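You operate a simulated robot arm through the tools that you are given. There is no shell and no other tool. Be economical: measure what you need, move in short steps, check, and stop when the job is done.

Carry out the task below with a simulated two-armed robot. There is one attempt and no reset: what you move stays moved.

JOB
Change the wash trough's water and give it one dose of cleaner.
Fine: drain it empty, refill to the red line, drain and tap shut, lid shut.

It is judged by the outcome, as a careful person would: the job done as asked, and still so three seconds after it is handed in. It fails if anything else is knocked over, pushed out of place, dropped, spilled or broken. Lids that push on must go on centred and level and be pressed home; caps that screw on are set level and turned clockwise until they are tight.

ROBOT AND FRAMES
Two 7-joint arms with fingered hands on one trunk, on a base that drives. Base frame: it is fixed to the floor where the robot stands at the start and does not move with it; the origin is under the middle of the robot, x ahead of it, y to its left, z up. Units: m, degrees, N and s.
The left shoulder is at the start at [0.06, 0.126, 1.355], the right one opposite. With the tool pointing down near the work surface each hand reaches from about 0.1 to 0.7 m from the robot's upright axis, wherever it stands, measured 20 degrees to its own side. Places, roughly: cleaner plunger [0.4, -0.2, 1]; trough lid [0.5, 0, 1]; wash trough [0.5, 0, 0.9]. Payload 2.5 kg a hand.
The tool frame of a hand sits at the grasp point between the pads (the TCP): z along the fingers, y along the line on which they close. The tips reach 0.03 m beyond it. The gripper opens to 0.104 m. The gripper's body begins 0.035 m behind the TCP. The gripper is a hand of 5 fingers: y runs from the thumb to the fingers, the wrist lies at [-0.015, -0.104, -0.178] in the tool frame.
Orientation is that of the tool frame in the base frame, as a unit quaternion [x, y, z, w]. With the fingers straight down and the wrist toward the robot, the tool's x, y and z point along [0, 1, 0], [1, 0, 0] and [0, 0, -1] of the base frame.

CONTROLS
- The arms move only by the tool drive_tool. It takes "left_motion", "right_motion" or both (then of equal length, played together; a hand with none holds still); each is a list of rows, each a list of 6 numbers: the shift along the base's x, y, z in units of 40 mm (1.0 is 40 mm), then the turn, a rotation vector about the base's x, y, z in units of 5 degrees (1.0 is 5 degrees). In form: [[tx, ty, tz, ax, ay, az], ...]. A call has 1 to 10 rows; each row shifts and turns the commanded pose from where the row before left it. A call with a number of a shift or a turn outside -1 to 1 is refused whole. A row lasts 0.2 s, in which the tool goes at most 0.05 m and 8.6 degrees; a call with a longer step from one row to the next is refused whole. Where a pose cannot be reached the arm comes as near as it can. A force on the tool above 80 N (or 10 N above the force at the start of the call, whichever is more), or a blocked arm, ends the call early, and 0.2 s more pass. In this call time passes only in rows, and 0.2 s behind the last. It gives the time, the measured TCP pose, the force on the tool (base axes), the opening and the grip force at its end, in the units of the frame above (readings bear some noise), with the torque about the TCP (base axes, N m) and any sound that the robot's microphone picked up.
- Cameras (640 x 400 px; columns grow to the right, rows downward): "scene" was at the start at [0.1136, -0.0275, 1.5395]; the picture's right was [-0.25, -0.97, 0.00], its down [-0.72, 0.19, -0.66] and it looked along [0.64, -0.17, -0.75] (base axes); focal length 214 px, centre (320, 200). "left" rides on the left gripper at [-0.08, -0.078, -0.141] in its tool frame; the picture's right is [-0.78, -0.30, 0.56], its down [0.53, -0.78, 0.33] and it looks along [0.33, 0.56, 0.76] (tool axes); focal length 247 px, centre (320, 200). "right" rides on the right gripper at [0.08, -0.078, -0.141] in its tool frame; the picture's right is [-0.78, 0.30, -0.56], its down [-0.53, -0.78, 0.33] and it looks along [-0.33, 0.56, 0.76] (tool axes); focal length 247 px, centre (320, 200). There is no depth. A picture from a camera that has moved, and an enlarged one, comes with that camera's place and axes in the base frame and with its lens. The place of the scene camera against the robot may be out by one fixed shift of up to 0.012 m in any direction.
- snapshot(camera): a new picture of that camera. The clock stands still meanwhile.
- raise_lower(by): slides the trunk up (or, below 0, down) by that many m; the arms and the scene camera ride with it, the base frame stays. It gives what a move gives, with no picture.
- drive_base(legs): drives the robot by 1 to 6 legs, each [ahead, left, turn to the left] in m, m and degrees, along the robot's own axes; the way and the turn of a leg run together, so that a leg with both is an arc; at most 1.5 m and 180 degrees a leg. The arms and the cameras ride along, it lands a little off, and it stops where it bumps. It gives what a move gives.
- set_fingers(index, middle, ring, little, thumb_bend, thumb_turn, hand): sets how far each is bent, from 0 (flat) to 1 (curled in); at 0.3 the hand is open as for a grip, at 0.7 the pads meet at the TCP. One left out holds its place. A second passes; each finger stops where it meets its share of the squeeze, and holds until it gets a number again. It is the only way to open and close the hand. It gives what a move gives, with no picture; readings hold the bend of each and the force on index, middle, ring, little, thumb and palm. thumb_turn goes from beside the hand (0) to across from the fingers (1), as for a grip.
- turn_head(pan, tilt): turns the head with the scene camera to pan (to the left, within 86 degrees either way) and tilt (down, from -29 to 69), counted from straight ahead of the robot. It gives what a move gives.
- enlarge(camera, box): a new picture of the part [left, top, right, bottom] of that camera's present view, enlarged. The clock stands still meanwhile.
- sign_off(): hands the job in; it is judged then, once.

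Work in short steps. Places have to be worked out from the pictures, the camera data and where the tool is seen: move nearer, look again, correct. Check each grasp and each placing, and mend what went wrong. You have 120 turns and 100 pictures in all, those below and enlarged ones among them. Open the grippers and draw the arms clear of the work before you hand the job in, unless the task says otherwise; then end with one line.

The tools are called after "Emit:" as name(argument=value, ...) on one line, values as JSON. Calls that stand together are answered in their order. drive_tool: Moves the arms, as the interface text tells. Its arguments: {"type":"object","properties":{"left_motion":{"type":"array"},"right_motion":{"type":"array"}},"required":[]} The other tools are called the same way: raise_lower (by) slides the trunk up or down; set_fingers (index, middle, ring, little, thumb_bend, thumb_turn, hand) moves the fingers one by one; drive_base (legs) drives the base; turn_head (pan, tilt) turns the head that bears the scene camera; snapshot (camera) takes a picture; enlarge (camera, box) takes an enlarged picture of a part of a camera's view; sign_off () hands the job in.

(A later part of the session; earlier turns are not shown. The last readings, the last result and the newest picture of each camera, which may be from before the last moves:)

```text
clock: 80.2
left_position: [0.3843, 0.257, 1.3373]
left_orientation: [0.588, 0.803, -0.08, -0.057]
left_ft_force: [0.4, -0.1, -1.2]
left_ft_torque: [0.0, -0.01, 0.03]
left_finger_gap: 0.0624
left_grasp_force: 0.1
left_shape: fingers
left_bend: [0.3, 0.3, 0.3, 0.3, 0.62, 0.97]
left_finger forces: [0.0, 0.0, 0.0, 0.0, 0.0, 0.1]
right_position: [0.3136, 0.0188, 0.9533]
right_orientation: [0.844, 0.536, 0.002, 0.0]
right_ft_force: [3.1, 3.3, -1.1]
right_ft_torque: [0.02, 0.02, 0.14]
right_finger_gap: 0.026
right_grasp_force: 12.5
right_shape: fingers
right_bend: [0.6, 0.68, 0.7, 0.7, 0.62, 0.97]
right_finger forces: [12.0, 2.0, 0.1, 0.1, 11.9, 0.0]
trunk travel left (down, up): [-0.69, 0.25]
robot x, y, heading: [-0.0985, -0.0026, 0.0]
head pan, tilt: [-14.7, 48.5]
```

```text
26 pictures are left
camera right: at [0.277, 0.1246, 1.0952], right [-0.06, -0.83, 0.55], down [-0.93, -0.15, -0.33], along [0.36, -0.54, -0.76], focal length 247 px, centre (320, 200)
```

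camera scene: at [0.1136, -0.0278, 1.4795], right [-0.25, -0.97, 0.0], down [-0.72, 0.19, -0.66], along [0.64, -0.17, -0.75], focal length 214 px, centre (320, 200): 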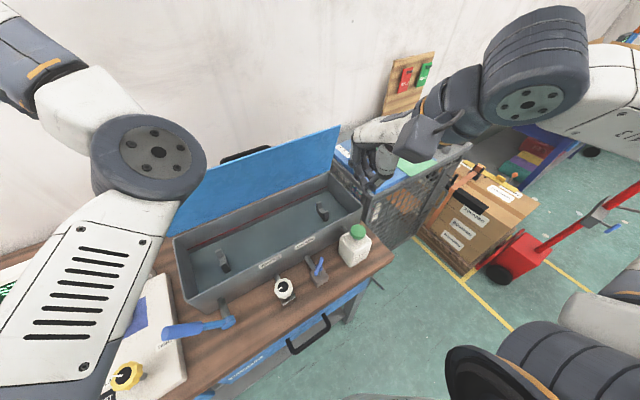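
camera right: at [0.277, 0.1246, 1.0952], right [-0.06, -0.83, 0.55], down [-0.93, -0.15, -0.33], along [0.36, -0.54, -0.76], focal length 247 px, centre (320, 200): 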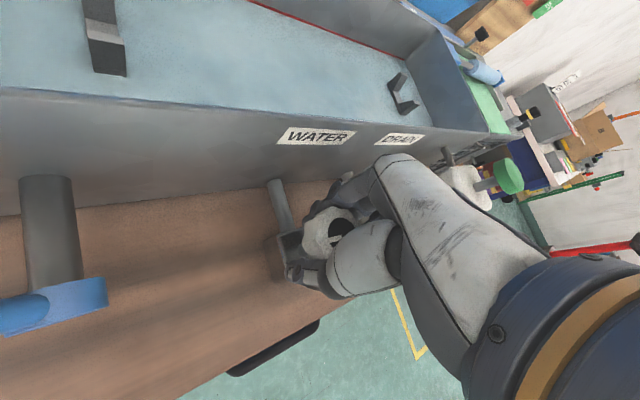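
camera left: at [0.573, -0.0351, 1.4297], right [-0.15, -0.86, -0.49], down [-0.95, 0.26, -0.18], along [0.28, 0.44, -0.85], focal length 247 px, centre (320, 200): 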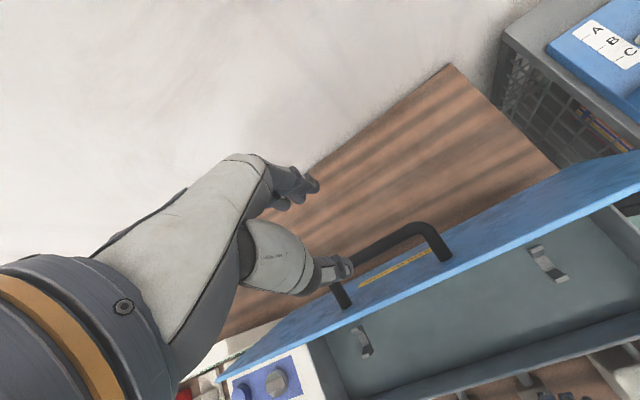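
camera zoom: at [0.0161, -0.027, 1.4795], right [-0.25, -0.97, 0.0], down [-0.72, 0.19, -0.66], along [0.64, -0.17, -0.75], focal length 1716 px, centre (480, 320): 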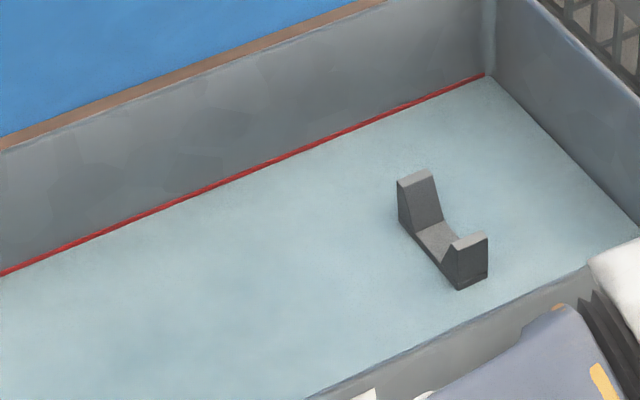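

Level is right at the red line. Turning a few degrees more clockwise to make sure the tap is hard shut.

Emit:
drive_tool(right_motion=[[0, 0, 0, 0, 0, -1], [0, 0, 0, 0, 0, -0.6]])

Emit:
drive_tool(right_motion=[[0, 0, 0, 0, 0, 0], [0, 0, 0, 0, 0, 0], [0, 0, 0, 0, 0, 0], [0, 0, 0, 0, 0, 0], [0, 0, 0, 0, 0, 0], [0, 0, 0, 0, 0, 0], [0, 0, 0, 0, 0, 0], [0, 0, 0, 0, 0, 0]])

Emit:
enlarge(camera="scene", box=[260, 160, 340, 210])

```text
clock: 80.8
left_position: [0.3841, 0.257, 1.3361]
left_orientation: [0.589, 0.803, -0.079, -0.056]
left_ft_force: [-0.4, -0.7, 0.2]
left_ft_torque: [0.02, -0.02, 0.04]
left_finger_gap: 0.0628
left_grasp_force: 0.0
left_shape: fingers
left_bend: [0.3, 0.3, 0.3, 0.3, 0.62, 0.97]
left_finger forces: [0.0, 0.0, 0.0, 0.0, 0.1, 0.0]
right_position: [0.3134, 0.0212, 0.9522]
right_orientation: [0.879, 0.478, 0.001, -0.001]
right_ft_force: [3.9, 7.1, 1.3]
right_ft_torque: [0.05, -0.04, 0.45]
right_finger_gap: 0.0263
right_grasp_force: 15.2
right_shape: fingers
right_bend: [0.6, 0.68, 0.7, 0.7, 0.62, 0.99]
right_finger forces: [16.1, 2.6, 0.1, 0.1, 12.1, 0.0]
trunk travel left (down, up): [-0.69, 0.25]
robot x, y, heading: [-0.1003, -0.0007, -0.1]
head pan, tilt: [-14.7, 48.5]
```

```text
clock: 82.6
left_position: [0.3841, 0.2572, 1.3384]
left_orientation: [0.589, 0.803, -0.079, -0.057]
left_ft_force: [-0.4, -0.5, -0.2]
left_ft_torque: [0.0, -0.02, -0.04]
left_finger_gap: 0.0624
left_grasp_force: 0.1
left_shape: fingers
left_bend: [0.3, 0.3, 0.3, 0.3, 0.62, 0.97]
left_finger forces: [0.1, 0.0, 0.0, 0.0, 0.0, 0.0]
right_position: [0.3145, 0.0204, 0.9527]
right_orientation: [0.879, 0.477, 0.001, 0.0]
right_ft_force: [5.9, 10.4, 5.8]
right_ft_torque: [0.07, -0.06, 0.43]
right_finger_gap: 0.0264
right_grasp_force: 16.2
right_shape: fingers
right_bend: [0.6, 0.68, 0.7, 0.7, 0.62, 0.99]
right_finger forces: [17.4, 1.8, 0.1, 0.0, 12.7, 0.0]
trunk travel left (down, up): [-0.69, 0.25]
robot x, y, heading: [-0.1019, 0.0001, 0.2]
head pan, tilt: [-14.7, 48.5]
```

```text
8.00 times, centred on (300, 185) of scene
camera zoom: at [0.0159, -0.0263, 1.4795], right [-0.25, -0.97, 0.0], down [-0.72, 0.19, -0.66], along [0.64, -0.17, -0.75], focal length 1716 px, centre (480, 320)
```

zoom: 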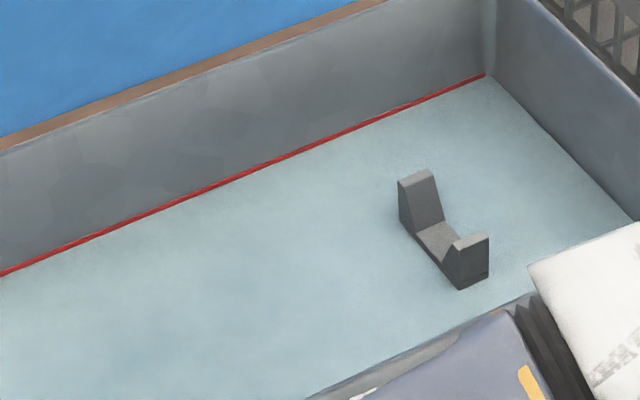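

Torque rose to 0.45 N·m: tap is against its stop and the level is steady at the line. Releasing the knob and rising.

Emit:
set_fingers(hand="right", index=0.38, middle=0.38, ring=0.38, little=0.38, thumb_bend=0.38)

Emit:
drive_tool(right_motion=[[0, 0, 0.6, 0, 0, 0], [0, 0, 0.9, 0, 0, 0], [0, 0, 0.9, 0, 0, 0], [0, 0, 0.9, 0, 0, 0.5], [0, -0.3, 0.9, 0, 0, 1], [0, -0.6, 0.5, 0, 0, 1], [0, -0.8, 0.2, 0, 0, 1], [0, -0.8, 0, 0, 0, 1], [0, -0.8, 0, 0, 0, 1], [0, -0.8, 0, 0, 0, 1]])

Emit:
enlarge(camera="scene", box=[180, 120, 420, 270])

Emit:
snapshot(camera="right")

```text
clock: 83.6
left_position: [0.383, 0.2559, 1.3355]
left_orientation: [0.588, 0.803, -0.079, -0.057]
left_ft_force: [-0.4, -0.4, -1.1]
left_ft_torque: [0.02, 0.01, 0.01]
left_finger_gap: 0.0626
left_grasp_force: 0.1
left_shape: fingers
left_bend: [0.3, 0.3, 0.3, 0.3, 0.62, 0.97]
left_finger forces: [0.0, 0.0, 0.0, 0.0, 0.0, 0.0]
right_position: [0.3133, 0.0191, 0.9526]
right_orientation: [0.878, 0.478, 0.001, 0.0]
right_ft_force: [-0.4, -0.2, 1.4]
right_ft_torque: [0.01, 0.0, 0.0]
right_finger_gap: 0.0824
right_grasp_force: 0.0
right_shape: fingers
right_bend: [0.38, 0.38, 0.38, 0.38, 0.38, 0.98]
right_finger forces: [0.1, 0.1, 0.0, 0.0, 0.0, 0.0]
trunk travel left (down, up): [-0.69, 0.25]
robot x, y, heading: [-0.0985, 0.0002, 0.1]
head pan, tilt: [-14.7, 48.5]
```

```text
clock: 85.8
left_position: [0.3839, 0.256, 1.3381]
left_orientation: [0.589, 0.802, -0.078, -0.057]
left_ft_force: [0.5, -0.7, 0.4]
left_ft_torque: [0.0, 0.01, -0.01]
left_finger_gap: 0.0626
left_grasp_force: 0.2
left_shape: fingers
left_bend: [0.3, 0.3, 0.3, 0.3, 0.62, 0.97]
left_finger forces: [0.1, 0.1, 0.1, 0.0, 0.0, 0.0]
right_position: [0.3141, -0.1482, 1.146]
right_orientation: [0.71, 0.705, 0.001, 0.0]
right_ft_force: [0.9, 0.0, 0.8]
right_ft_torque: [0.0, -0.03, 0.04]
right_finger_gap: 0.0829
right_grasp_force: 0.0
right_shape: fingers
right_bend: [0.38, 0.38, 0.38, 0.38, 0.38, 0.98]
right_finger forces: [0.0, 0.0, 0.0, 0.1, 0.0, 0.1]
trunk travel left (down, up): [-0.69, 0.25]
robot x, y, heading: [-0.095, 0.0002, 0.3]
head pan, tilt: [-14.7, 48.5]
```

```text
2.67 times, centred on (300, 195) of scene
camera zoom: at [0.0153, -0.0283, 1.4795], right [-0.25, -0.97, 0.0], down [-0.72, 0.19, -0.66], along [0.64, -0.17, -0.75], focal length 572 px, centre (373, 213)
```

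zoom: 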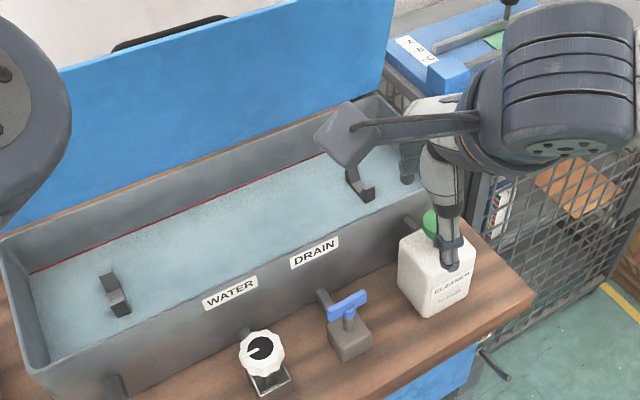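

```text
23 pictures are left
camera right: at [0.2355, -0.0682, 1.2884], right [0.29, -0.78, 0.56], down [-0.78, -0.53, -0.34], along [0.56, -0.34, -0.76], focal length 247 px, centre (320, 200)
```

right: 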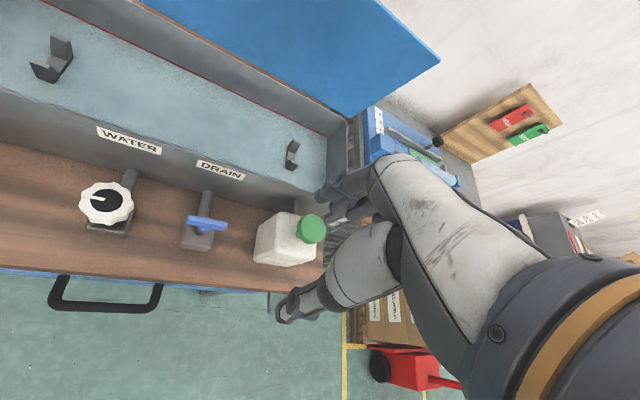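

Knob pointer and lever are back at their start positions. Plunger top triangulates to (0.389, -0.191, 1.015). Closing the right hand and moving above it.

Emit:
set_fingers(hand="right", index=0.75, middle=0.75, ring=0.75, little=0.75, thumb_bend=0.75)

Emit:
drive_tool(right_motion=[[0.62, -0.36, -0.3, 0, 0, 0], [0.62, -0.36, -0.3, 0, 0, 0], [0.63, -0.36, -0.3, 0, 0, 0]])

Emit:
snapshot(camera="right")

Emit:
enlarge(camera="scene", box=[280, 120, 440, 240])

```text
clock: 86.8
left_position: [0.3842, 0.2572, 1.3374]
left_orientation: [0.589, 0.802, -0.079, -0.057]
left_ft_force: [0.4, 0.3, -0.4]
left_ft_torque: [0.04, 0.01, 0.01]
left_finger_gap: 0.0627
left_grasp_force: 0.1
left_shape: fingers
left_bend: [0.3, 0.3, 0.3, 0.3, 0.62, 0.97]
left_finger forces: [0.1, 0.0, 0.0, 0.0, 0.0, 0.0]
right_position: [0.314, -0.1469, 1.1472]
right_orientation: [0.71, 0.704, 0.002, 0.0]
right_ft_force: [0.2, -0.1, -0.5]
right_ft_torque: [0.01, 0.01, -0.01]
right_finger_gap: 0.0003
right_grasp_force: 0.0
right_shape: fingers
right_bend: [0.74, 0.75, 0.75, 0.75, 0.72, 0.97]
right_finger forces: [0.0, 0.0, 0.0, 0.0, 0.0, 0.1]
trunk travel left (down, up): [-0.69, 0.25]
robot x, y, heading: [-0.099, 0.0045, -0.0]
head pan, tilt: [-14.7, 48.5]
```

```text
clock: 87.6
left_position: [0.3831, 0.2561, 1.3365]
left_orientation: [0.588, 0.803, -0.079, -0.058]
left_ft_force: [-0.5, -0.5, -0.8]
left_ft_torque: [-0.02, 0.01, 0.01]
left_finger_gap: 0.0626
left_grasp_force: 0.1
left_shape: fingers
left_bend: [0.3, 0.3, 0.3, 0.3, 0.62, 0.97]
left_finger forces: [0.0, 0.0, 0.0, 0.0, 0.1, 0.0]
right_position: [0.389, -0.1869, 1.1091]
right_orientation: [0.71, 0.704, 0.001, -0.001]
right_ft_force: [-0.1, 0.0, 0.9]
right_ft_torque: [0.0, -0.03, 0.03]
right_finger_gap: 0.0001
right_grasp_force: 0.1
right_shape: fingers
right_bend: [0.74, 0.75, 0.75, 0.75, 0.72, 0.97]
right_finger forces: [0.0, 0.0, 0.0, 0.1, 0.0, 0.0]
trunk travel left (down, up): [-0.69, 0.25]
robot x, y, heading: [-0.0991, 0.0025, 0.1]
head pan, tilt: [-14.7, 48.5]
```

```text
22 pictures are left
camera right: at [0.31, -0.1083, 1.2515], right [0.29, -0.78, 0.56], down [-0.78, -0.53, -0.33], along [0.55, -0.34, -0.76], focal length 247 px, centre (320, 200)
```

right: 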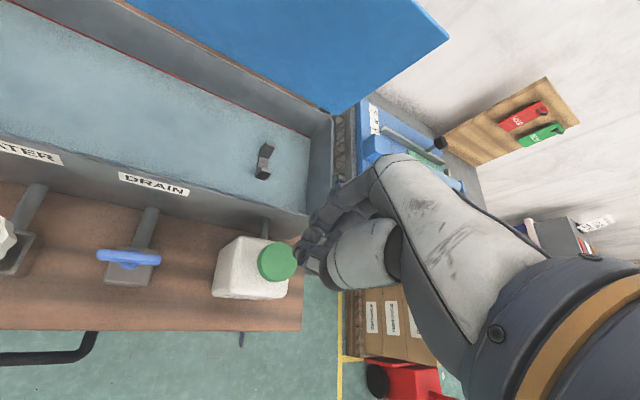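

```text
3.33 times, centred on (360, 180) of scene
camera zoom: at [0.016, -0.0278, 1.4795], right [-0.25, -0.97, 0.0], down [-0.72, 0.19, -0.66], along [0.64, -0.17, -0.75], focal length 715 px, centre (187, 267)
```

zoom: 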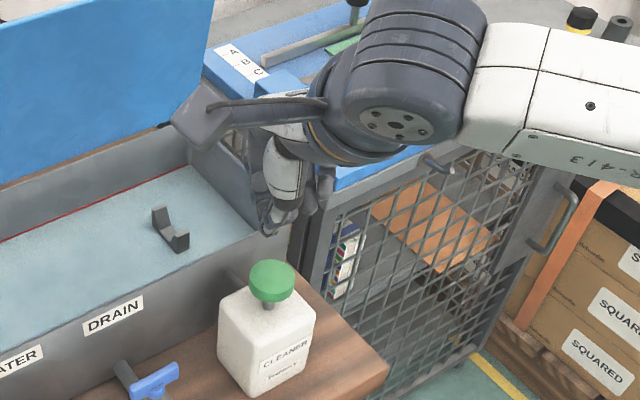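

Plunger lies ~7 mm to the right of the TCP. Correcting and lowering to just above it.

Emit:
drive_tool(right_motion=[[-0.05, -0.17, -0.6, 0, 0, 0], [0, 0, -0.6, 0, 0, 0]])

Emit:
snapshot(camera="right")

```text
clock: 88.2
left_position: [0.3841, 0.2557, 1.3372]
left_orientation: [0.588, 0.803, -0.079, -0.057]
left_ft_force: [0.5, 0.9, 0.2]
left_ft_torque: [0.05, 0.02, 0.0]
left_finger_gap: 0.0627
left_grasp_force: 0.0
left_shape: fingers
left_bend: [0.3, 0.3, 0.3, 0.3, 0.62, 0.97]
left_finger forces: [0.0, 0.1, 0.0, 0.0, 0.0, 0.0]
right_position: [0.3848, -0.1954, 1.0602]
right_orientation: [0.711, 0.704, 0.001, 0.0]
right_ft_force: [-0.2, 0.3, 0.1]
right_ft_torque: [0.04, -0.03, 0.01]
right_finger_gap: 0.0
right_grasp_force: 0.0
right_shape: fingers
right_bend: [0.74, 0.75, 0.75, 0.75, 0.72, 0.97]
right_finger forces: [0.1, 0.0, 0.1, 0.0, 0.0, 0.0]
trunk travel left (down, up): [-0.69, 0.25]
robot x, y, heading: [-0.097, -0.0002, 0.3]
head pan, tilt: [-14.7, 48.5]
```

```text
20 pictures are left
camera right: at [0.3086, -0.115, 1.2025], right [0.29, -0.78, 0.56], down [-0.78, -0.53, -0.33], along [0.55, -0.34, -0.76], focal length 247 px, centre (320, 200)
```

right: 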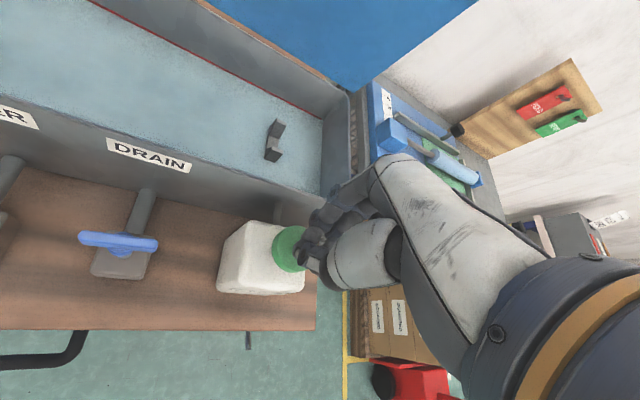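

Aligned within a few mm. Pressing down slowly, watching the force.

Emit:
drive_tool(right_motion=[[0, 0, -0.2, 0, 0, 0], [0, 0, -0.2, 0, 0, 0], [0, 0, -0.2, 0, 0, 0], [0, 0, -0.15, 0, 0, 0]])

```text
clock: 89.2
left_position: [0.3836, 0.2573, 1.3378]
left_orientation: [0.588, 0.803, -0.078, -0.057]
left_ft_force: [0.4, -0.4, -0.6]
left_ft_torque: [0.02, 0.0, 0.02]
left_finger_gap: 0.0623
left_grasp_force: 0.0
left_shape: fingers
left_bend: [0.3, 0.3, 0.3, 0.3, 0.62, 0.97]
left_finger forces: [0.0, 0.0, 0.0, 0.0, 0.0, 0.0]
right_position: [0.3881, -0.1976, 1.0348]
right_orientation: [0.71, 0.704, 0.002, 0.001]
right_ft_force: [-1.1, 0.2, 2.8]
right_ft_torque: [0.0, 0.05, 0.06]
right_finger_gap: 0.0002
right_grasp_force: 0.0
right_shape: fingers
right_bend: [0.74, 0.75, 0.75, 0.75, 0.72, 0.97]
right_finger forces: [0.0, 0.0, 0.0, 0.0, 0.1, 0.1]
trunk travel left (down, up): [-0.69, 0.25]
robot x, y, heading: [-0.101, 0.0028, 0.1]
head pan, tilt: [-14.7, 48.5]
```

Slight contact (2.8 N). Continuing the stroke.

Emit:
drive_tool(right_motion=[[0, 0, -0.2, 0, 0, 0], [0, 0, -0.2, 0, 0, 0]])

Emit:
enlarge(camera="right", box=[190, 180, 350, 320])

```text
clock: 89.8
left_position: [0.3814, 0.2583, 1.3397]
left_orientation: [0.589, 0.802, -0.078, -0.056]
left_ft_force: [0.0, -0.9, 0.3]
left_ft_torque: [0.01, 0.01, 0.01]
left_finger_gap: 0.0625
left_grasp_force: 0.0
left_shape: fingers
left_bend: [0.3, 0.3, 0.3, 0.3, 0.62, 0.97]
left_finger forces: [0.0, 0.0, 0.1, 0.0, 0.0, 0.0]
right_position: [0.3874, -0.1939, 1.0246]
right_orientation: [0.71, 0.704, 0.007, 0.003]
right_ft_force: [-7.6, -3.6, 33.6]
right_ft_torque: [0.28, 0.46, 0.1]
right_finger_gap: 0.0
right_grasp_force: 19.7
right_shape: fingers
right_bend: [0.74, 0.75, 0.75, 0.75, 0.74, 0.98]
right_finger forces: [0.0, 0.0, 0.0, 0.0, 39.0, 0.0]
trunk travel left (down, up): [-0.69, 0.25]
robot x, y, heading: [-0.0977, 0.001, -0.2]
head pan, tilt: [-14.7, 48.5]
```

```text
2.86 times, centred on (270, 250) of right
camera zoom: at [0.308, -0.114, 1.166], right [0.28, -0.78, 0.56], down [-0.78, -0.53, -0.35], along [0.57, -0.34, -0.75], focal length 706 px, centre (463, 57)
```

zoom: 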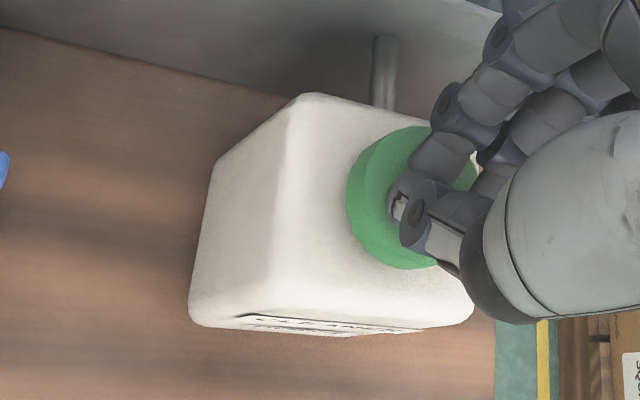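

33 N on the thumb, plunger moving/compressing. Pressing further to the bottom of the stroke.

Emit:
drive_tool(right_motion=[[0, 0, -0.2, 0, 0, 0], [0, 0, -0.2, 0, 0, 0]])

Emit:
enlarge(camera="right", box=[190, 180, 350, 320])

```text
clock: 90.4
left_position: [0.3743, 0.2583, 1.3422]
left_orientation: [0.589, 0.803, -0.077, -0.053]
left_ft_force: [-0.4, -0.3, 0.3]
left_ft_torque: [0.03, 0.0, 0.03]
left_finger_gap: 0.0628
left_grasp_force: 0.0
left_shape: fingers
left_bend: [0.3, 0.3, 0.3, 0.3, 0.62, 0.97]
left_finger forces: [0.0, 0.0, 0.0, 0.0, 0.0, 0.1]
right_position: [0.3878, -0.1915, 1.0218]
right_orientation: [0.71, 0.703, 0.02, 0.011]
right_ft_force: [-23.3, -7.1, 76.5]
right_ft_torque: [0.49, 1.32, 0.26]
right_finger_gap: 0.0
right_grasp_force: 40.2
right_shape: fingers
right_bend: [0.74, 0.75, 0.75, 0.75, 0.76, 0.99]
right_finger forces: [0.1, 0.1, 0.0, 0.0, 80.9, 0.0]
trunk travel left (down, up): [-0.69, 0.25]
robot x, y, heading: [-0.0988, 0.0014, -0.3]
head pan, tilt: [-14.7, 48.5]
```

```text
2.86 times, centred on (270, 250) of right
camera zoom: at [0.3047, -0.1134, 1.1615], right [0.26, -0.79, 0.56], down [-0.77, -0.52, -0.37], along [0.58, -0.33, -0.74], focal length 706 px, centre (463, 57)
```

zoom: 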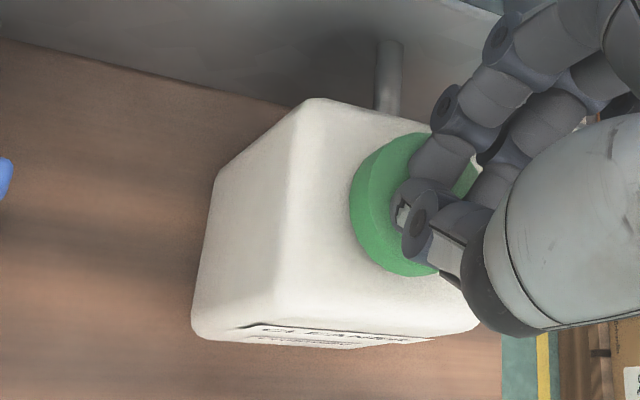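

76 N with the cap down on the neck: the stroke is bottomed — one dose. Rising straight off.

Emit:
drive_tool(right_motion=[[0, 0, 0.4, 0, 0, 0], [0, 0, 0.6, 0, 0, 0], [0, 0, 0.8, 0, 0, 0], [0, 0, 0.9, 0, 0, 0], [0, 0, 0.9, 0, 0, 0]])

Emit:
snapshot(camera="right")

Emit:
enlarge(camera="scene", box=[200, 120, 440, 270])

```text
clock: 91.6
left_position: [0.3837, 0.2566, 1.3377]
left_orientation: [0.588, 0.803, -0.079, -0.057]
left_ft_force: [0.9, 0.8, -0.3]
left_ft_torque: [0.02, 0.0, 0.01]
left_finger_gap: 0.0629
left_grasp_force: 0.0
left_shape: fingers
left_bend: [0.3, 0.3, 0.3, 0.3, 0.62, 0.97]
left_finger forces: [0.1, 0.0, 0.1, 0.0, 0.0, 0.1]
right_position: [0.3857, -0.1967, 1.1458]
right_orientation: [0.71, 0.704, 0.001, -0.001]
right_ft_force: [-0.3, 0.5, -0.2]
right_ft_torque: [0.02, -0.05, -0.01]
right_finger_gap: 0.0
right_grasp_force: 0.0
right_shape: fingers
right_bend: [0.74, 0.75, 0.75, 0.75, 0.72, 0.97]
right_finger forces: [0.0, 0.0, 0.1, 0.0, 0.0, 0.0]
trunk travel left (down, up): [-0.69, 0.25]
robot x, y, heading: [-0.0957, -0.0013, -0.0]
head pan, tilt: [-14.7, 48.5]
```

```text
17 pictures are left
camera right: at [0.3081, -0.1163, 1.2886], right [0.29, -0.78, 0.56], down [-0.78, -0.53, -0.33], along [0.55, -0.34, -0.76], focal length 247 px, centre (320, 200)
```

right: 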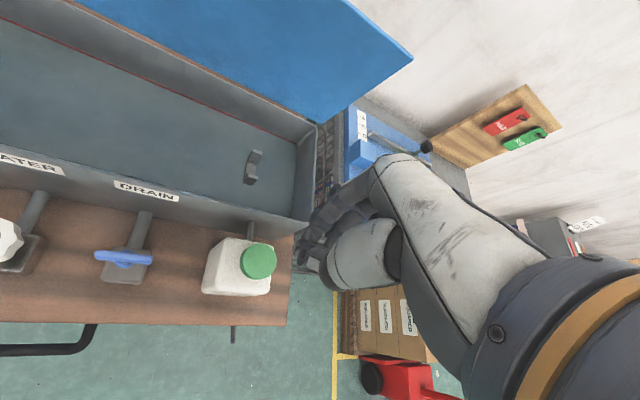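

```text
2.67 times, centred on (320, 195) of scene
camera zoom: at [0.0154, -0.0273, 1.4794], right [-0.25, -0.97, 0.0], down [-0.72, 0.19, -0.66], along [0.64, -0.17, -0.75], focal length 572 px, centre (320, 213)
```

zoom: 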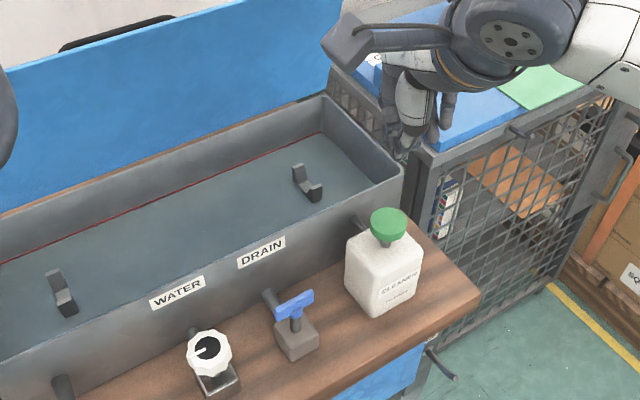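

Plunger has sprung back and the water darkened: dose delivered, level still at the line. Now retract the right arm and drive the base forward again to close the lid with the left hand.

Emit:
drive_tool(right_motion=[[-0.3, -0.2, 0.8, 0, 0, 0], [-0.5, -0.4, 0.6, 0, 0, 0], [-0.6, -0.5, 0.4, 0, 0, 0], [-0.6, -0.5, 0.2, 0, 0, 0], [-0.6, -0.5, 0, 0, 0, 0]])

Emit:
drive_base(legs=[[0.1, 0, 0]])

Emit:
snapshot(camera="scene")

```text
clock: 92.8
left_position: [0.3841, 0.2558, 1.3376]
left_orientation: [0.589, 0.803, -0.078, -0.057]
left_ft_force: [-0.7, 0.0, 0.0]
left_ft_torque: [0.02, 0.01, -0.02]
left_finger_gap: 0.0626
left_grasp_force: 0.0
left_shape: fingers
left_bend: [0.3, 0.3, 0.3, 0.3, 0.62, 0.97]
left_finger forces: [0.0, 0.0, 0.1, 0.0, 0.1, 0.0]
right_position: [0.2851, -0.2799, 1.2281]
right_orientation: [0.711, 0.704, 0.001, 0.0]
right_ft_force: [0.2, -0.7, -0.2]
right_ft_torque: [-0.01, 0.02, 0.02]
right_finger_gap: 0.0
right_grasp_force: 0.0
right_shape: fingers
right_bend: [0.74, 0.75, 0.75, 0.75, 0.72, 0.97]
right_finger forces: [0.1, 0.0, 0.1, 0.0, 0.1, 0.0]
trunk travel left (down, up): [-0.69, 0.25]
robot x, y, heading: [-0.0989, -0.001, 0.0]
head pan, tilt: [-14.7, 48.5]
```

```text
clock: 94.0
left_position: [0.4826, 0.2596, 1.3379]
left_orientation: [0.587, 0.803, -0.08, -0.056]
left_ft_force: [0.6, 0.1, -0.3]
left_ft_torque: [-0.05, 0.0, 0.01]
left_finger_gap: 0.0627
left_grasp_force: 0.1
left_shape: fingers
left_bend: [0.3, 0.3, 0.3, 0.3, 0.62, 0.97]
left_finger forces: [0.0, 0.0, 0.0, 0.1, 0.1, 0.0]
right_position: [0.3862, -0.278, 1.2273]
right_orientation: [0.709, 0.705, 0.0, -0.001]
right_ft_force: [0.5, -0.5, 0.0]
right_ft_torque: [0.01, 0.0, -0.03]
right_finger_gap: 0.0
right_grasp_force: 0.1
right_shape: fingers
right_bend: [0.74, 0.75, 0.75, 0.75, 0.72, 0.97]
right_finger forces: [0.0, 0.0, 0.0, 0.0, 0.0, 0.0]
trunk travel left (down, up): [-0.69, 0.25]
robot x, y, heading: [0.005, -0.0023, 0.2]
head pan, tilt: [-14.7, 48.5]
```

```text
15 pictures are left
camera scene: at [0.1162, -0.0272, 1.4794], right [-0.25, -0.97, 0.0], down [-0.73, 0.19, -0.66], along [0.64, -0.17, -0.75], focal length 214 px, centre (320, 200)
```

scene: 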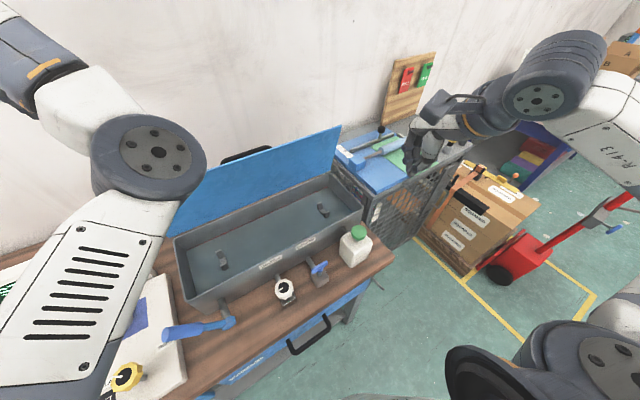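

Retracing the left hand back above the handle behind the raised lid.

Emit:
drive_tool(left_motion=[[0.48, -0.85, -0.1, 0, 0, 0], [0.48, -0.85, -0.1, 0, 0, 0], [0.48, -0.85, -0.2, 0, 0, 0], [0.48, -0.85, -0.3, 0, 0, 0], [0.48, -0.85, -0.3, 0, 0, 0], [0.48, -0.85, -0.3, 0, 0, 0]])

Emit:
snapshot(camera="left")

```text
clock: 95.4
left_position: [0.6051, 0.0574, 1.2841]
left_orientation: [0.586, 0.804, -0.079, -0.057]
left_ft_force: [0.9, -0.2, 0.8]
left_ft_torque: [0.0, -0.01, 0.01]
left_finger_gap: 0.0625
left_grasp_force: 0.0
left_shape: fingers
left_bend: [0.3, 0.3, 0.3, 0.3, 0.62, 0.97]
left_finger forces: [0.0, 0.1, 0.0, 0.0, 0.1, 0.0]
left hand out of reach, approached as far as the arm can: row 2
right_position: [0.3867, -0.2801, 1.2269]
right_orientation: [0.709, 0.705, 0.001, 0.0]
right_ft_force: [0.4, -0.4, -0.3]
right_ft_torque: [0.0, -0.04, -0.02]
right_finger_gap: 0.0
right_grasp_force: 0.0
right_shape: fingers
right_bend: [0.74, 0.75, 0.75, 0.75, 0.72, 0.97]
right_finger forces: [0.1, 0.1, 0.1, 0.0, 0.1, 0.0]
trunk travel left (down, up): [-0.69, 0.25]
robot x, y, heading: [0.0013, 0.002, 0.0]
head pan, tilt: [-14.7, 48.5]
```

```text
14 pictures are left
camera left: at [0.5816, -0.0325, 1.4374], right [-0.14, -0.86, -0.49], down [-0.95, 0.26, -0.18], along [0.28, 0.44, -0.85], focal length 247 px, centre (320, 200)
```

left: 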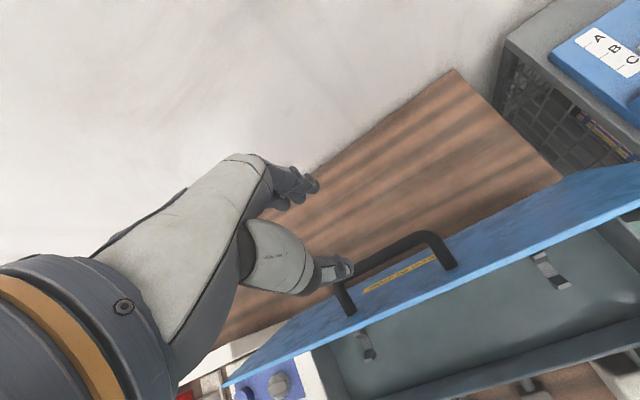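

Nearly the same view as when leaving. Retracing down over the bar.

Emit:
drive_tool(left_motion=[[-0.16, -0.05, -0.4, 0, 0, 0], [-0.04, -0.04, -0.6, 0, 0, 0], [-0.04, -0.04, -0.6, 0, 0, 0], [-0.03, -0.03, -0.5, -0.06, 0.2, 0], [-0.03, 0, -0.5, -0.06, 0.2, 0]])

Emit:
snapshot(camera="left")

```text
clock: 96.6
left_position: [0.5906, 0.0517, 1.1805]
left_orientation: [0.586, 0.802, -0.093, -0.067]
left_ft_force: [-0.8, 0.6, -0.4]
left_ft_torque: [0.0, 0.01, 0.0]
left_finger_gap: 0.0627
left_grasp_force: 0.1
left_shape: fingers
left_bend: [0.3, 0.3, 0.3, 0.3, 0.62, 0.97]
left_finger forces: [0.0, 0.0, 0.0, 0.0, 0.1, 0.0]
right_position: [0.3856, -0.2779, 1.2283]
right_orientation: [0.71, 0.705, 0.001, 0.0]
right_ft_force: [-0.2, 0.0, 0.5]
right_ft_torque: [-0.01, 0.02, -0.03]
right_finger_gap: 0.0
right_grasp_force: 0.1
right_shape: fingers
right_bend: [0.74, 0.75, 0.75, 0.75, 0.72, 0.97]
right_finger forces: [0.1, 0.0, 0.0, 0.0, 0.0, 0.0]
trunk travel left (down, up): [-0.69, 0.25]
robot x, y, heading: [0.0006, 0.0024, 0.2]
head pan, tilt: [-14.7, 48.5]
```

```text
13 pictures are left
camera left: at [0.5727, -0.0363, 1.3359], right [-0.16, -0.87, -0.47], down [-0.96, 0.26, -0.15], along [0.25, 0.43, -0.87], focal length 247 px, centre (320, 200)
```

left: 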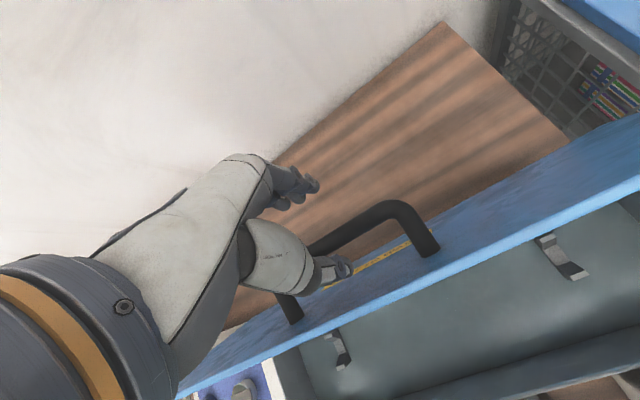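

Matches. Tilting and lowering the last bit, then closing around the bar.

Emit:
drive_tool(left_motion=[[0.03, 0, -0.2, -0.3, 0.95, 0], [0.03, 0, -0.15, -0.3, 0.95, 0], [0.03, -0.03, -0.15, -0.2, 0.6, 0]])

Emit:
set_fingers(hand="left", index=0.72, middle=0.72, ring=0.72, little=0.72, thumb_bend=0.72)

Emit:
snapshot(camera="left")

```text
clock: 97.4
left_position: [0.5923, 0.0493, 1.1648]
left_orientation: [0.576, 0.787, -0.181, -0.131]
left_ft_force: [-0.1, 0.4, 0.3]
left_ft_torque: [0.01, 0.01, -0.01]
left_finger_gap: 0.0624
left_grasp_force: 0.2
left_shape: fingers
left_bend: [0.3, 0.3, 0.3, 0.3, 0.62, 0.97]
left_finger forces: [0.1, 0.0, 0.1, 0.1, 0.0, 0.0]
right_position: [0.3857, -0.2787, 1.2286]
right_orientation: [0.71, 0.704, 0.002, 0.0]
right_ft_force: [0.0, -0.6, 0.3]
right_ft_torque: [0.01, 0.0, 0.03]
right_finger_gap: 0.0
right_grasp_force: 0.0
right_shape: fingers
right_bend: [0.74, 0.75, 0.75, 0.75, 0.72, 0.97]
right_finger forces: [0.0, 0.1, 0.1, 0.0, 0.0, 0.0]
trunk travel left (down, up): [-0.69, 0.25]
robot x, y, heading: [0.0012, 0.0015, -0.2]
head pan, tilt: [-14.7, 48.5]
```

```text
clock: 98.4
left_position: [0.5912, 0.0501, 1.1626]
left_orientation: [0.576, 0.787, -0.18, -0.131]
left_ft_force: [-2.8, 0.2, -1.4]
left_ft_torque: [-0.1, -0.04, -0.09]
left_finger_gap: 0.0001
left_grasp_force: 3.1
left_shape: fingers
left_bend: [0.72, 0.72, 0.72, 0.71, 0.7, 0.97]
left_finger forces: [0.0, 0.0, 0.2, 2.6, 4.5, 0.0]
right_position: [0.3858, -0.2786, 1.2292]
right_orientation: [0.709, 0.705, 0.002, 0.0]
right_ft_force: [0.8, 0.9, 0.1]
right_ft_torque: [0.0, -0.02, -0.01]
right_finger_gap: 0.0
right_grasp_force: 0.1
right_shape: fingers
right_bend: [0.74, 0.75, 0.75, 0.75, 0.72, 0.97]
right_finger forces: [0.0, 0.0, 0.1, 0.0, 0.0, 0.0]
trunk travel left (down, up): [-0.69, 0.25]
robot x, y, heading: [0.0026, -0.0036, 0.0]
head pan, tilt: [-14.7, 48.5]
```

```text
12 pictures are left
camera left: at [0.6075, -0.0275, 1.3243], right [-0.25, -0.89, -0.37], down [-0.97, 0.25, 0.04], along [0.06, 0.37, -0.93], focal length 247 px, centre (320, 200)
```

left: 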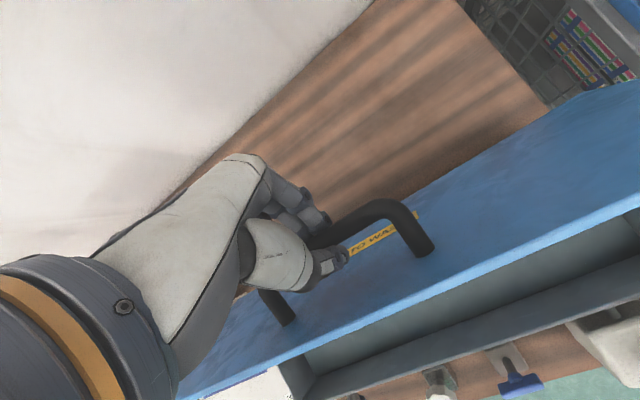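

Bar is caged. Retracing the opening arc to lower the lid.

Emit:
drive_tool(left_motion=[[-0.39, -0.2, -0.07, 0.27, -0.87, 0], [-0.5, -0.17, -0.09, 0.2, -0.66, 0], [-0.5, -0.17, -0.09, 0.2, -0.66, 0], [-0.5, -0.15, -0.22, 0.18, -0.57, 0], [-0.5, -0.15, -0.22, 0.18, -0.57, 0]])

Emit:
snapshot(camera="left")

```text
clock: 99.8
left_position: [0.5157, 0.0515, 1.1382]
left_orientation: [0.561, 0.826, -0.04, -0.041]
left_ft_force: [0.7, -0.6, -0.7]
left_ft_torque: [0.0, 0.03, 0.0]
left_finger_gap: 0.0003
left_grasp_force: 0.2
left_shape: fingers
left_bend: [0.72, 0.72, 0.72, 0.72, 0.71, 0.97]
left_finger forces: [0.0, 0.0, 0.0, 0.0, 0.0, 0.0]
left hand out of reach, approached as far as the arm can: row 5
right_position: [0.3867, -0.2792, 1.2264]
right_orientation: [0.709, 0.705, 0.001, 0.001]
right_ft_force: [0.2, 0.7, -0.7]
right_ft_torque: [0.0, -0.01, -0.01]
right_finger_gap: 0.0001
right_grasp_force: 0.1
right_shape: fingers
right_bend: [0.74, 0.75, 0.75, 0.75, 0.72, 0.97]
right_finger forces: [0.1, 0.0, 0.1, 0.1, 0.0, 0.1]
trunk travel left (down, up): [-0.69, 0.25]
robot x, y, heading: [0.0019, -0.0025, 0.1]
head pan, tilt: [-14.7, 48.5]
stopped in row 5 (left hand): the arm was blocked; the commanded pose is now the measured one
```

```text
11 pictures are left
camera left: at [0.4887, -0.0474, 1.2854], right [-0.05, -0.84, -0.54], down [-0.95, 0.21, -0.23], along [0.3, 0.5, -0.81], focal length 247 px, centre (320, 200)
```

left: 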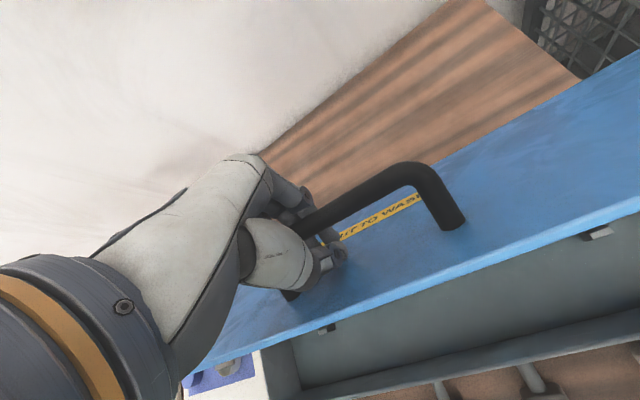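

The left arm hit its folded limit with the trunk low; lid stays at ~55°. I'll open the hand and raise the trunk 0.06 m, which lifts the hand straight off the bar.

Emit:
set_fingers(hand="left", index=0.4, middle=0.4, ring=0.4, little=0.4, thumb_bend=0.55)

Emit:
raise_lower(by=0.06)

Emit:
snapshot(camera="left")

```text
clock: 100.8
left_position: [0.5152, 0.0522, 1.1367]
left_orientation: [0.561, 0.826, -0.04, -0.042]
left_ft_force: [2.5, 0.8, 1.7]
left_ft_torque: [-0.05, 0.01, 0.01]
left_finger_gap: 0.0555
left_grasp_force: 1.4
left_shape: fingers
left_bend: [0.4, 0.4, 0.4, 0.4, 0.57, 0.98]
left_finger forces: [0.0, 0.0, 0.0, 0.0, 2.3, 0.0]
right_position: [0.3866, -0.2774, 1.228]
right_orientation: [0.709, 0.706, 0.001, 0.0]
right_ft_force: [-0.3, 0.2, -0.5]
right_ft_torque: [0.0, -0.01, 0.0]
right_finger_gap: 0.0001
right_grasp_force: 0.1
right_shape: fingers
right_bend: [0.74, 0.75, 0.75, 0.75, 0.72, 0.97]
right_finger forces: [0.0, 0.0, 0.0, 0.1, 0.0, 0.0]
trunk travel left (down, up): [-0.69, 0.25]
robot x, y, heading: [0.0025, -0.0038, 0.1]
head pan, tilt: [-14.7, 48.5]
```

```text
clock: 101.8
left_position: [0.5154, 0.0528, 1.1982]
left_orientation: [0.562, 0.825, -0.04, -0.042]
left_ft_force: [0.2, 0.7, 0.2]
left_ft_torque: [0.02, 0.0, -0.03]
left_finger_gap: 0.0582
left_grasp_force: 0.1
left_shape: fingers
left_bend: [0.4, 0.4, 0.4, 0.4, 0.55, 0.98]
left_finger forces: [0.0, 0.0, 0.0, 0.0, 0.0, 0.1]
right_position: [0.387, -0.2778, 1.2884]
right_orientation: [0.709, 0.705, 0.001, 0.0]
right_ft_force: [0.9, 0.8, 0.6]
right_ft_torque: [0.01, 0.0, 0.0]
right_finger_gap: 0.0001
right_grasp_force: 0.1
right_shape: fingers
right_bend: [0.74, 0.75, 0.75, 0.75, 0.72, 0.97]
right_finger forces: [0.1, 0.0, 0.0, 0.1, 0.1, 0.1]
trunk travel left (down, up): [-0.75, 0.19]
robot x, y, heading: [-0.0005, 0.0028, 0.2]
head pan, tilt: [-14.7, 48.5]
```

```text
10 pictures are left
camera left: at [0.4884, -0.0478, 1.3445], right [-0.05, -0.84, -0.54], down [-0.95, 0.21, -0.23], along [0.3, 0.5, -0.81], focal length 247 px, centre (320, 200)
```

left: 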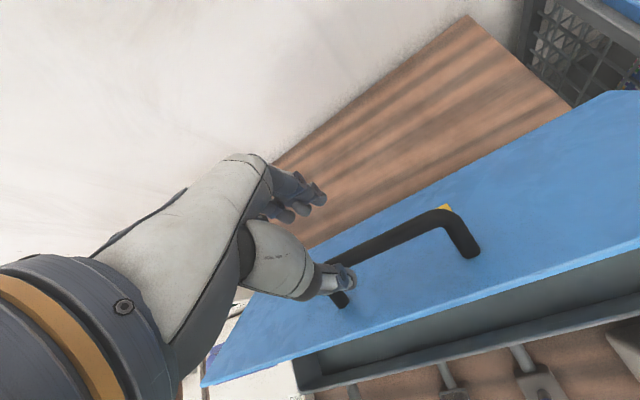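

Hand is free; lid now at ~50°. I'll lift, centre over the bar, close the hand and push the lid down from above along its arc.

Emit:
drive_tool(left_motion=[[0, 0, 0.6, 0, 0, 0], [0, -0.4, 0.6, 0, 0, 0], [-0.1, -0.6, 0, 0, 0, 0]])

Emit:
set_fingers(hand="left", index=0.75, middle=0.75, ring=0.75, little=0.75, thumb_bend=0.75)

Emit:
drive_tool(left_motion=[[-0.1, 0, -0.6, 0, 0, 0], [-0.2, -0.06, -0.5, 0, 0, 0], [-0.3, -0.1, -0.4, 0, 0, 0], [-0.3, -0.1, -0.4, 0, 0, 0]])

Emit:
snapshot(camera="left")

```text
clock: 102.6
left_position: [0.5347, 0.0179, 1.2378]
left_orientation: [0.557, 0.829, -0.04, -0.038]
left_ft_force: [0.0, -0.6, -0.2]
left_ft_torque: [-0.03, 0.02, -0.02]
left_finger_gap: 0.0582
left_grasp_force: 0.0
left_shape: fingers
left_bend: [0.4, 0.4, 0.4, 0.4, 0.55, 0.98]
left_finger forces: [0.0, 0.0, 0.0, 0.0, 0.0, 0.0]
left hand out of reach, approached as far as the arm can: row 1, 2, 3
right_position: [0.3862, -0.2787, 1.2887]
right_orientation: [0.709, 0.705, 0.002, 0.001]
right_ft_force: [0.7, -0.1, -0.4]
right_ft_torque: [0.0, 0.03, 0.01]
right_finger_gap: 0.0001
right_grasp_force: 0.1
right_shape: fingers
right_bend: [0.74, 0.75, 0.75, 0.75, 0.72, 0.97]
right_finger forces: [0.1, 0.0, 0.0, 0.0, 0.0, 0.1]
trunk travel left (down, up): [-0.75, 0.19]
robot x, y, heading: [0.0017, -0.0019, 0.4]
head pan, tilt: [-14.7, 48.5]
```

```text
clock: 103.6
left_position: [0.534, 0.0181, 1.2346]
left_orientation: [0.559, 0.827, -0.037, -0.04]
left_ft_force: [-0.5, -0.2, 0.6]
left_ft_torque: [0.02, -0.01, 0.01]
left_finger_gap: 0.0
left_grasp_force: 0.0
left_shape: fingers
left_bend: [0.73, 0.75, 0.75, 0.75, 0.74, 0.97]
left_finger forces: [0.0, 0.1, 0.0, 0.1, 0.0, 0.1]
right_position: [0.3861, -0.2788, 1.2885]
right_orientation: [0.709, 0.705, 0.0, 0.0]
right_ft_force: [0.7, -0.2, 0.2]
right_ft_torque: [-0.02, 0.01, -0.01]
right_finger_gap: 0.0
right_grasp_force: 0.1
right_shape: fingers
right_bend: [0.74, 0.75, 0.75, 0.75, 0.72, 0.97]
right_finger forces: [0.1, 0.1, 0.0, 0.1, 0.0, 0.0]
trunk travel left (down, up): [-0.75, 0.19]
robot x, y, heading: [0.0014, 0.0016, -0.0]
head pan, tilt: [-14.7, 48.5]
```

```text
clock: 104.8
left_position: [0.5098, 0.0511, 1.161]
left_orientation: [0.529, 0.847, -0.005, -0.047]
left_ft_force: [0.1, 0.1, -0.5]
left_ft_torque: [0.0, -0.02, 0.03]
left_finger_gap: 0.0
left_grasp_force: 0.1
left_shape: fingers
left_bend: [0.73, 0.75, 0.75, 0.75, 0.74, 0.97]
left_finger forces: [0.0, 0.0, 0.0, 0.0, 0.0, 0.0]
right_position: [0.3849, -0.279, 1.2879]
right_orientation: [0.71, 0.705, 0.001, 0.0]
right_ft_force: [-0.1, 0.6, -0.2]
right_ft_torque: [0.02, 0.01, 0.02]
right_finger_gap: 0.0
right_grasp_force: 0.0
right_shape: fingers
right_bend: [0.74, 0.75, 0.75, 0.75, 0.72, 0.97]
right_finger forces: [0.0, 0.0, 0.0, 0.1, 0.1, 0.0]
trunk travel left (down, up): [-0.75, 0.19]
robot x, y, heading: [-0.0007, 0.0017, 0.0]
head pan, tilt: [-14.7, 48.5]
stopped in row 4 (left hand): the arm was blocked; the commanded pose is now the measured one
```

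```text
9 pictures are left
camera left: at [0.4871, -0.0603, 1.2995], right [0.03, -0.8, -0.6], down [-0.96, 0.15, -0.25], along [0.29, 0.58, -0.76], focal length 247 px, centre (320, 200)
```

left: 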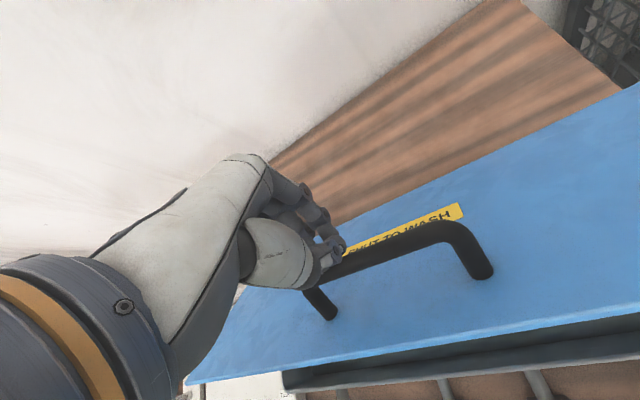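

The arm reports being blocked while the hand feels nothing; let me check the whole scene.

Emit:
snapshot(camera="scene")

```text
8 pictures are left
camera scene: at [0.1154, -0.027, 1.5395], right [-0.25, -0.97, 0.0], down [-0.72, 0.19, -0.66], along [0.64, -0.17, -0.75], focal length 214 px, centre (320, 200)
```

scene: 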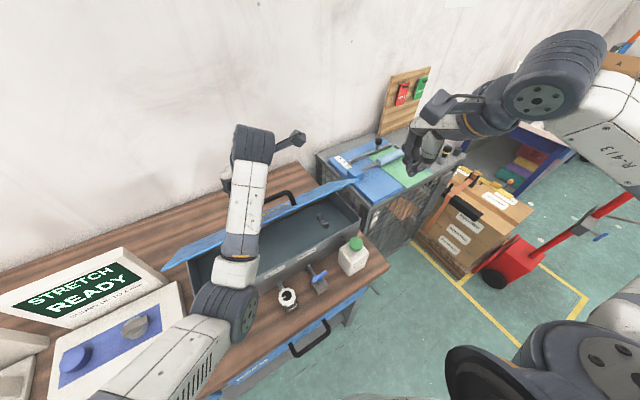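

The left elbow has dropped and the forearm is leaning on the lid's front edge. I'll lift the hand up and back to reset the arm.

Emit:
drive_tool(left_motion=[[0, 0, 0.9, 0, 0, 0], [0, 0, 0.9, 0, 0, 0], [-0.2, 0.2, 0.9, 0, 0, 0], [-0.3, 0.3, 0.9, 0, 0, -0.5], [-0.3, 0.3, 0.7, 0, 0, -0.5]])

Emit:
snapshot(camera="scene")

```text
clock: 106.0
left_position: [0.5437, 0.0972, 1.2963]
left_orientation: [0.568, 0.821, -0.005, -0.047]
left_ft_force: [0.4, 0.6, 0.3]
left_ft_torque: [0.01, 0.0, -0.01]
left_finger_gap: 0.0
left_grasp_force: 0.0
left_shape: fingers
left_bend: [0.73, 0.75, 0.75, 0.75, 0.74, 0.97]
left_finger forces: [0.0, 0.0, 0.0, 0.1, 0.1, 0.1]
left hand out of reach, approached as far as the arm can: row 2, 3, 4, 5
right_position: [0.3857, -0.2776, 1.2881]
right_orientation: [0.709, 0.705, 0.001, 0.0]
right_ft_force: [-0.3, 0.1, -0.2]
right_ft_torque: [0.01, 0.0, -0.02]
right_finger_gap: 0.0
right_grasp_force: 0.0
right_shape: fingers
right_bend: [0.74, 0.75, 0.75, 0.75, 0.72, 0.97]
right_finger forces: [0.0, 0.0, 0.0, 0.0, 0.1, 0.1]
trunk travel left (down, up): [-0.75, 0.19]
robot x, y, heading: [0.0015, -0.0001, -0.0]
head pan, tilt: [-14.7, 48.5]
```

```text
7 pictures are left
camera scene: at [0.1153, -0.0268, 1.5395], right [-0.25, -0.97, 0.0], down [-0.72, 0.19, -0.66], along [0.64, -0.17, -0.75], focal length 214 px, centre (320, 200)
```

scene: 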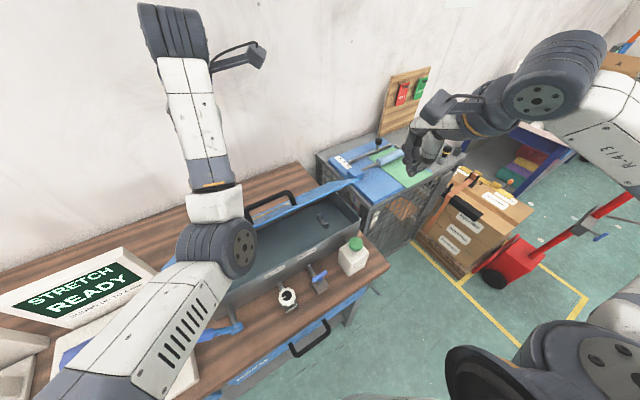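

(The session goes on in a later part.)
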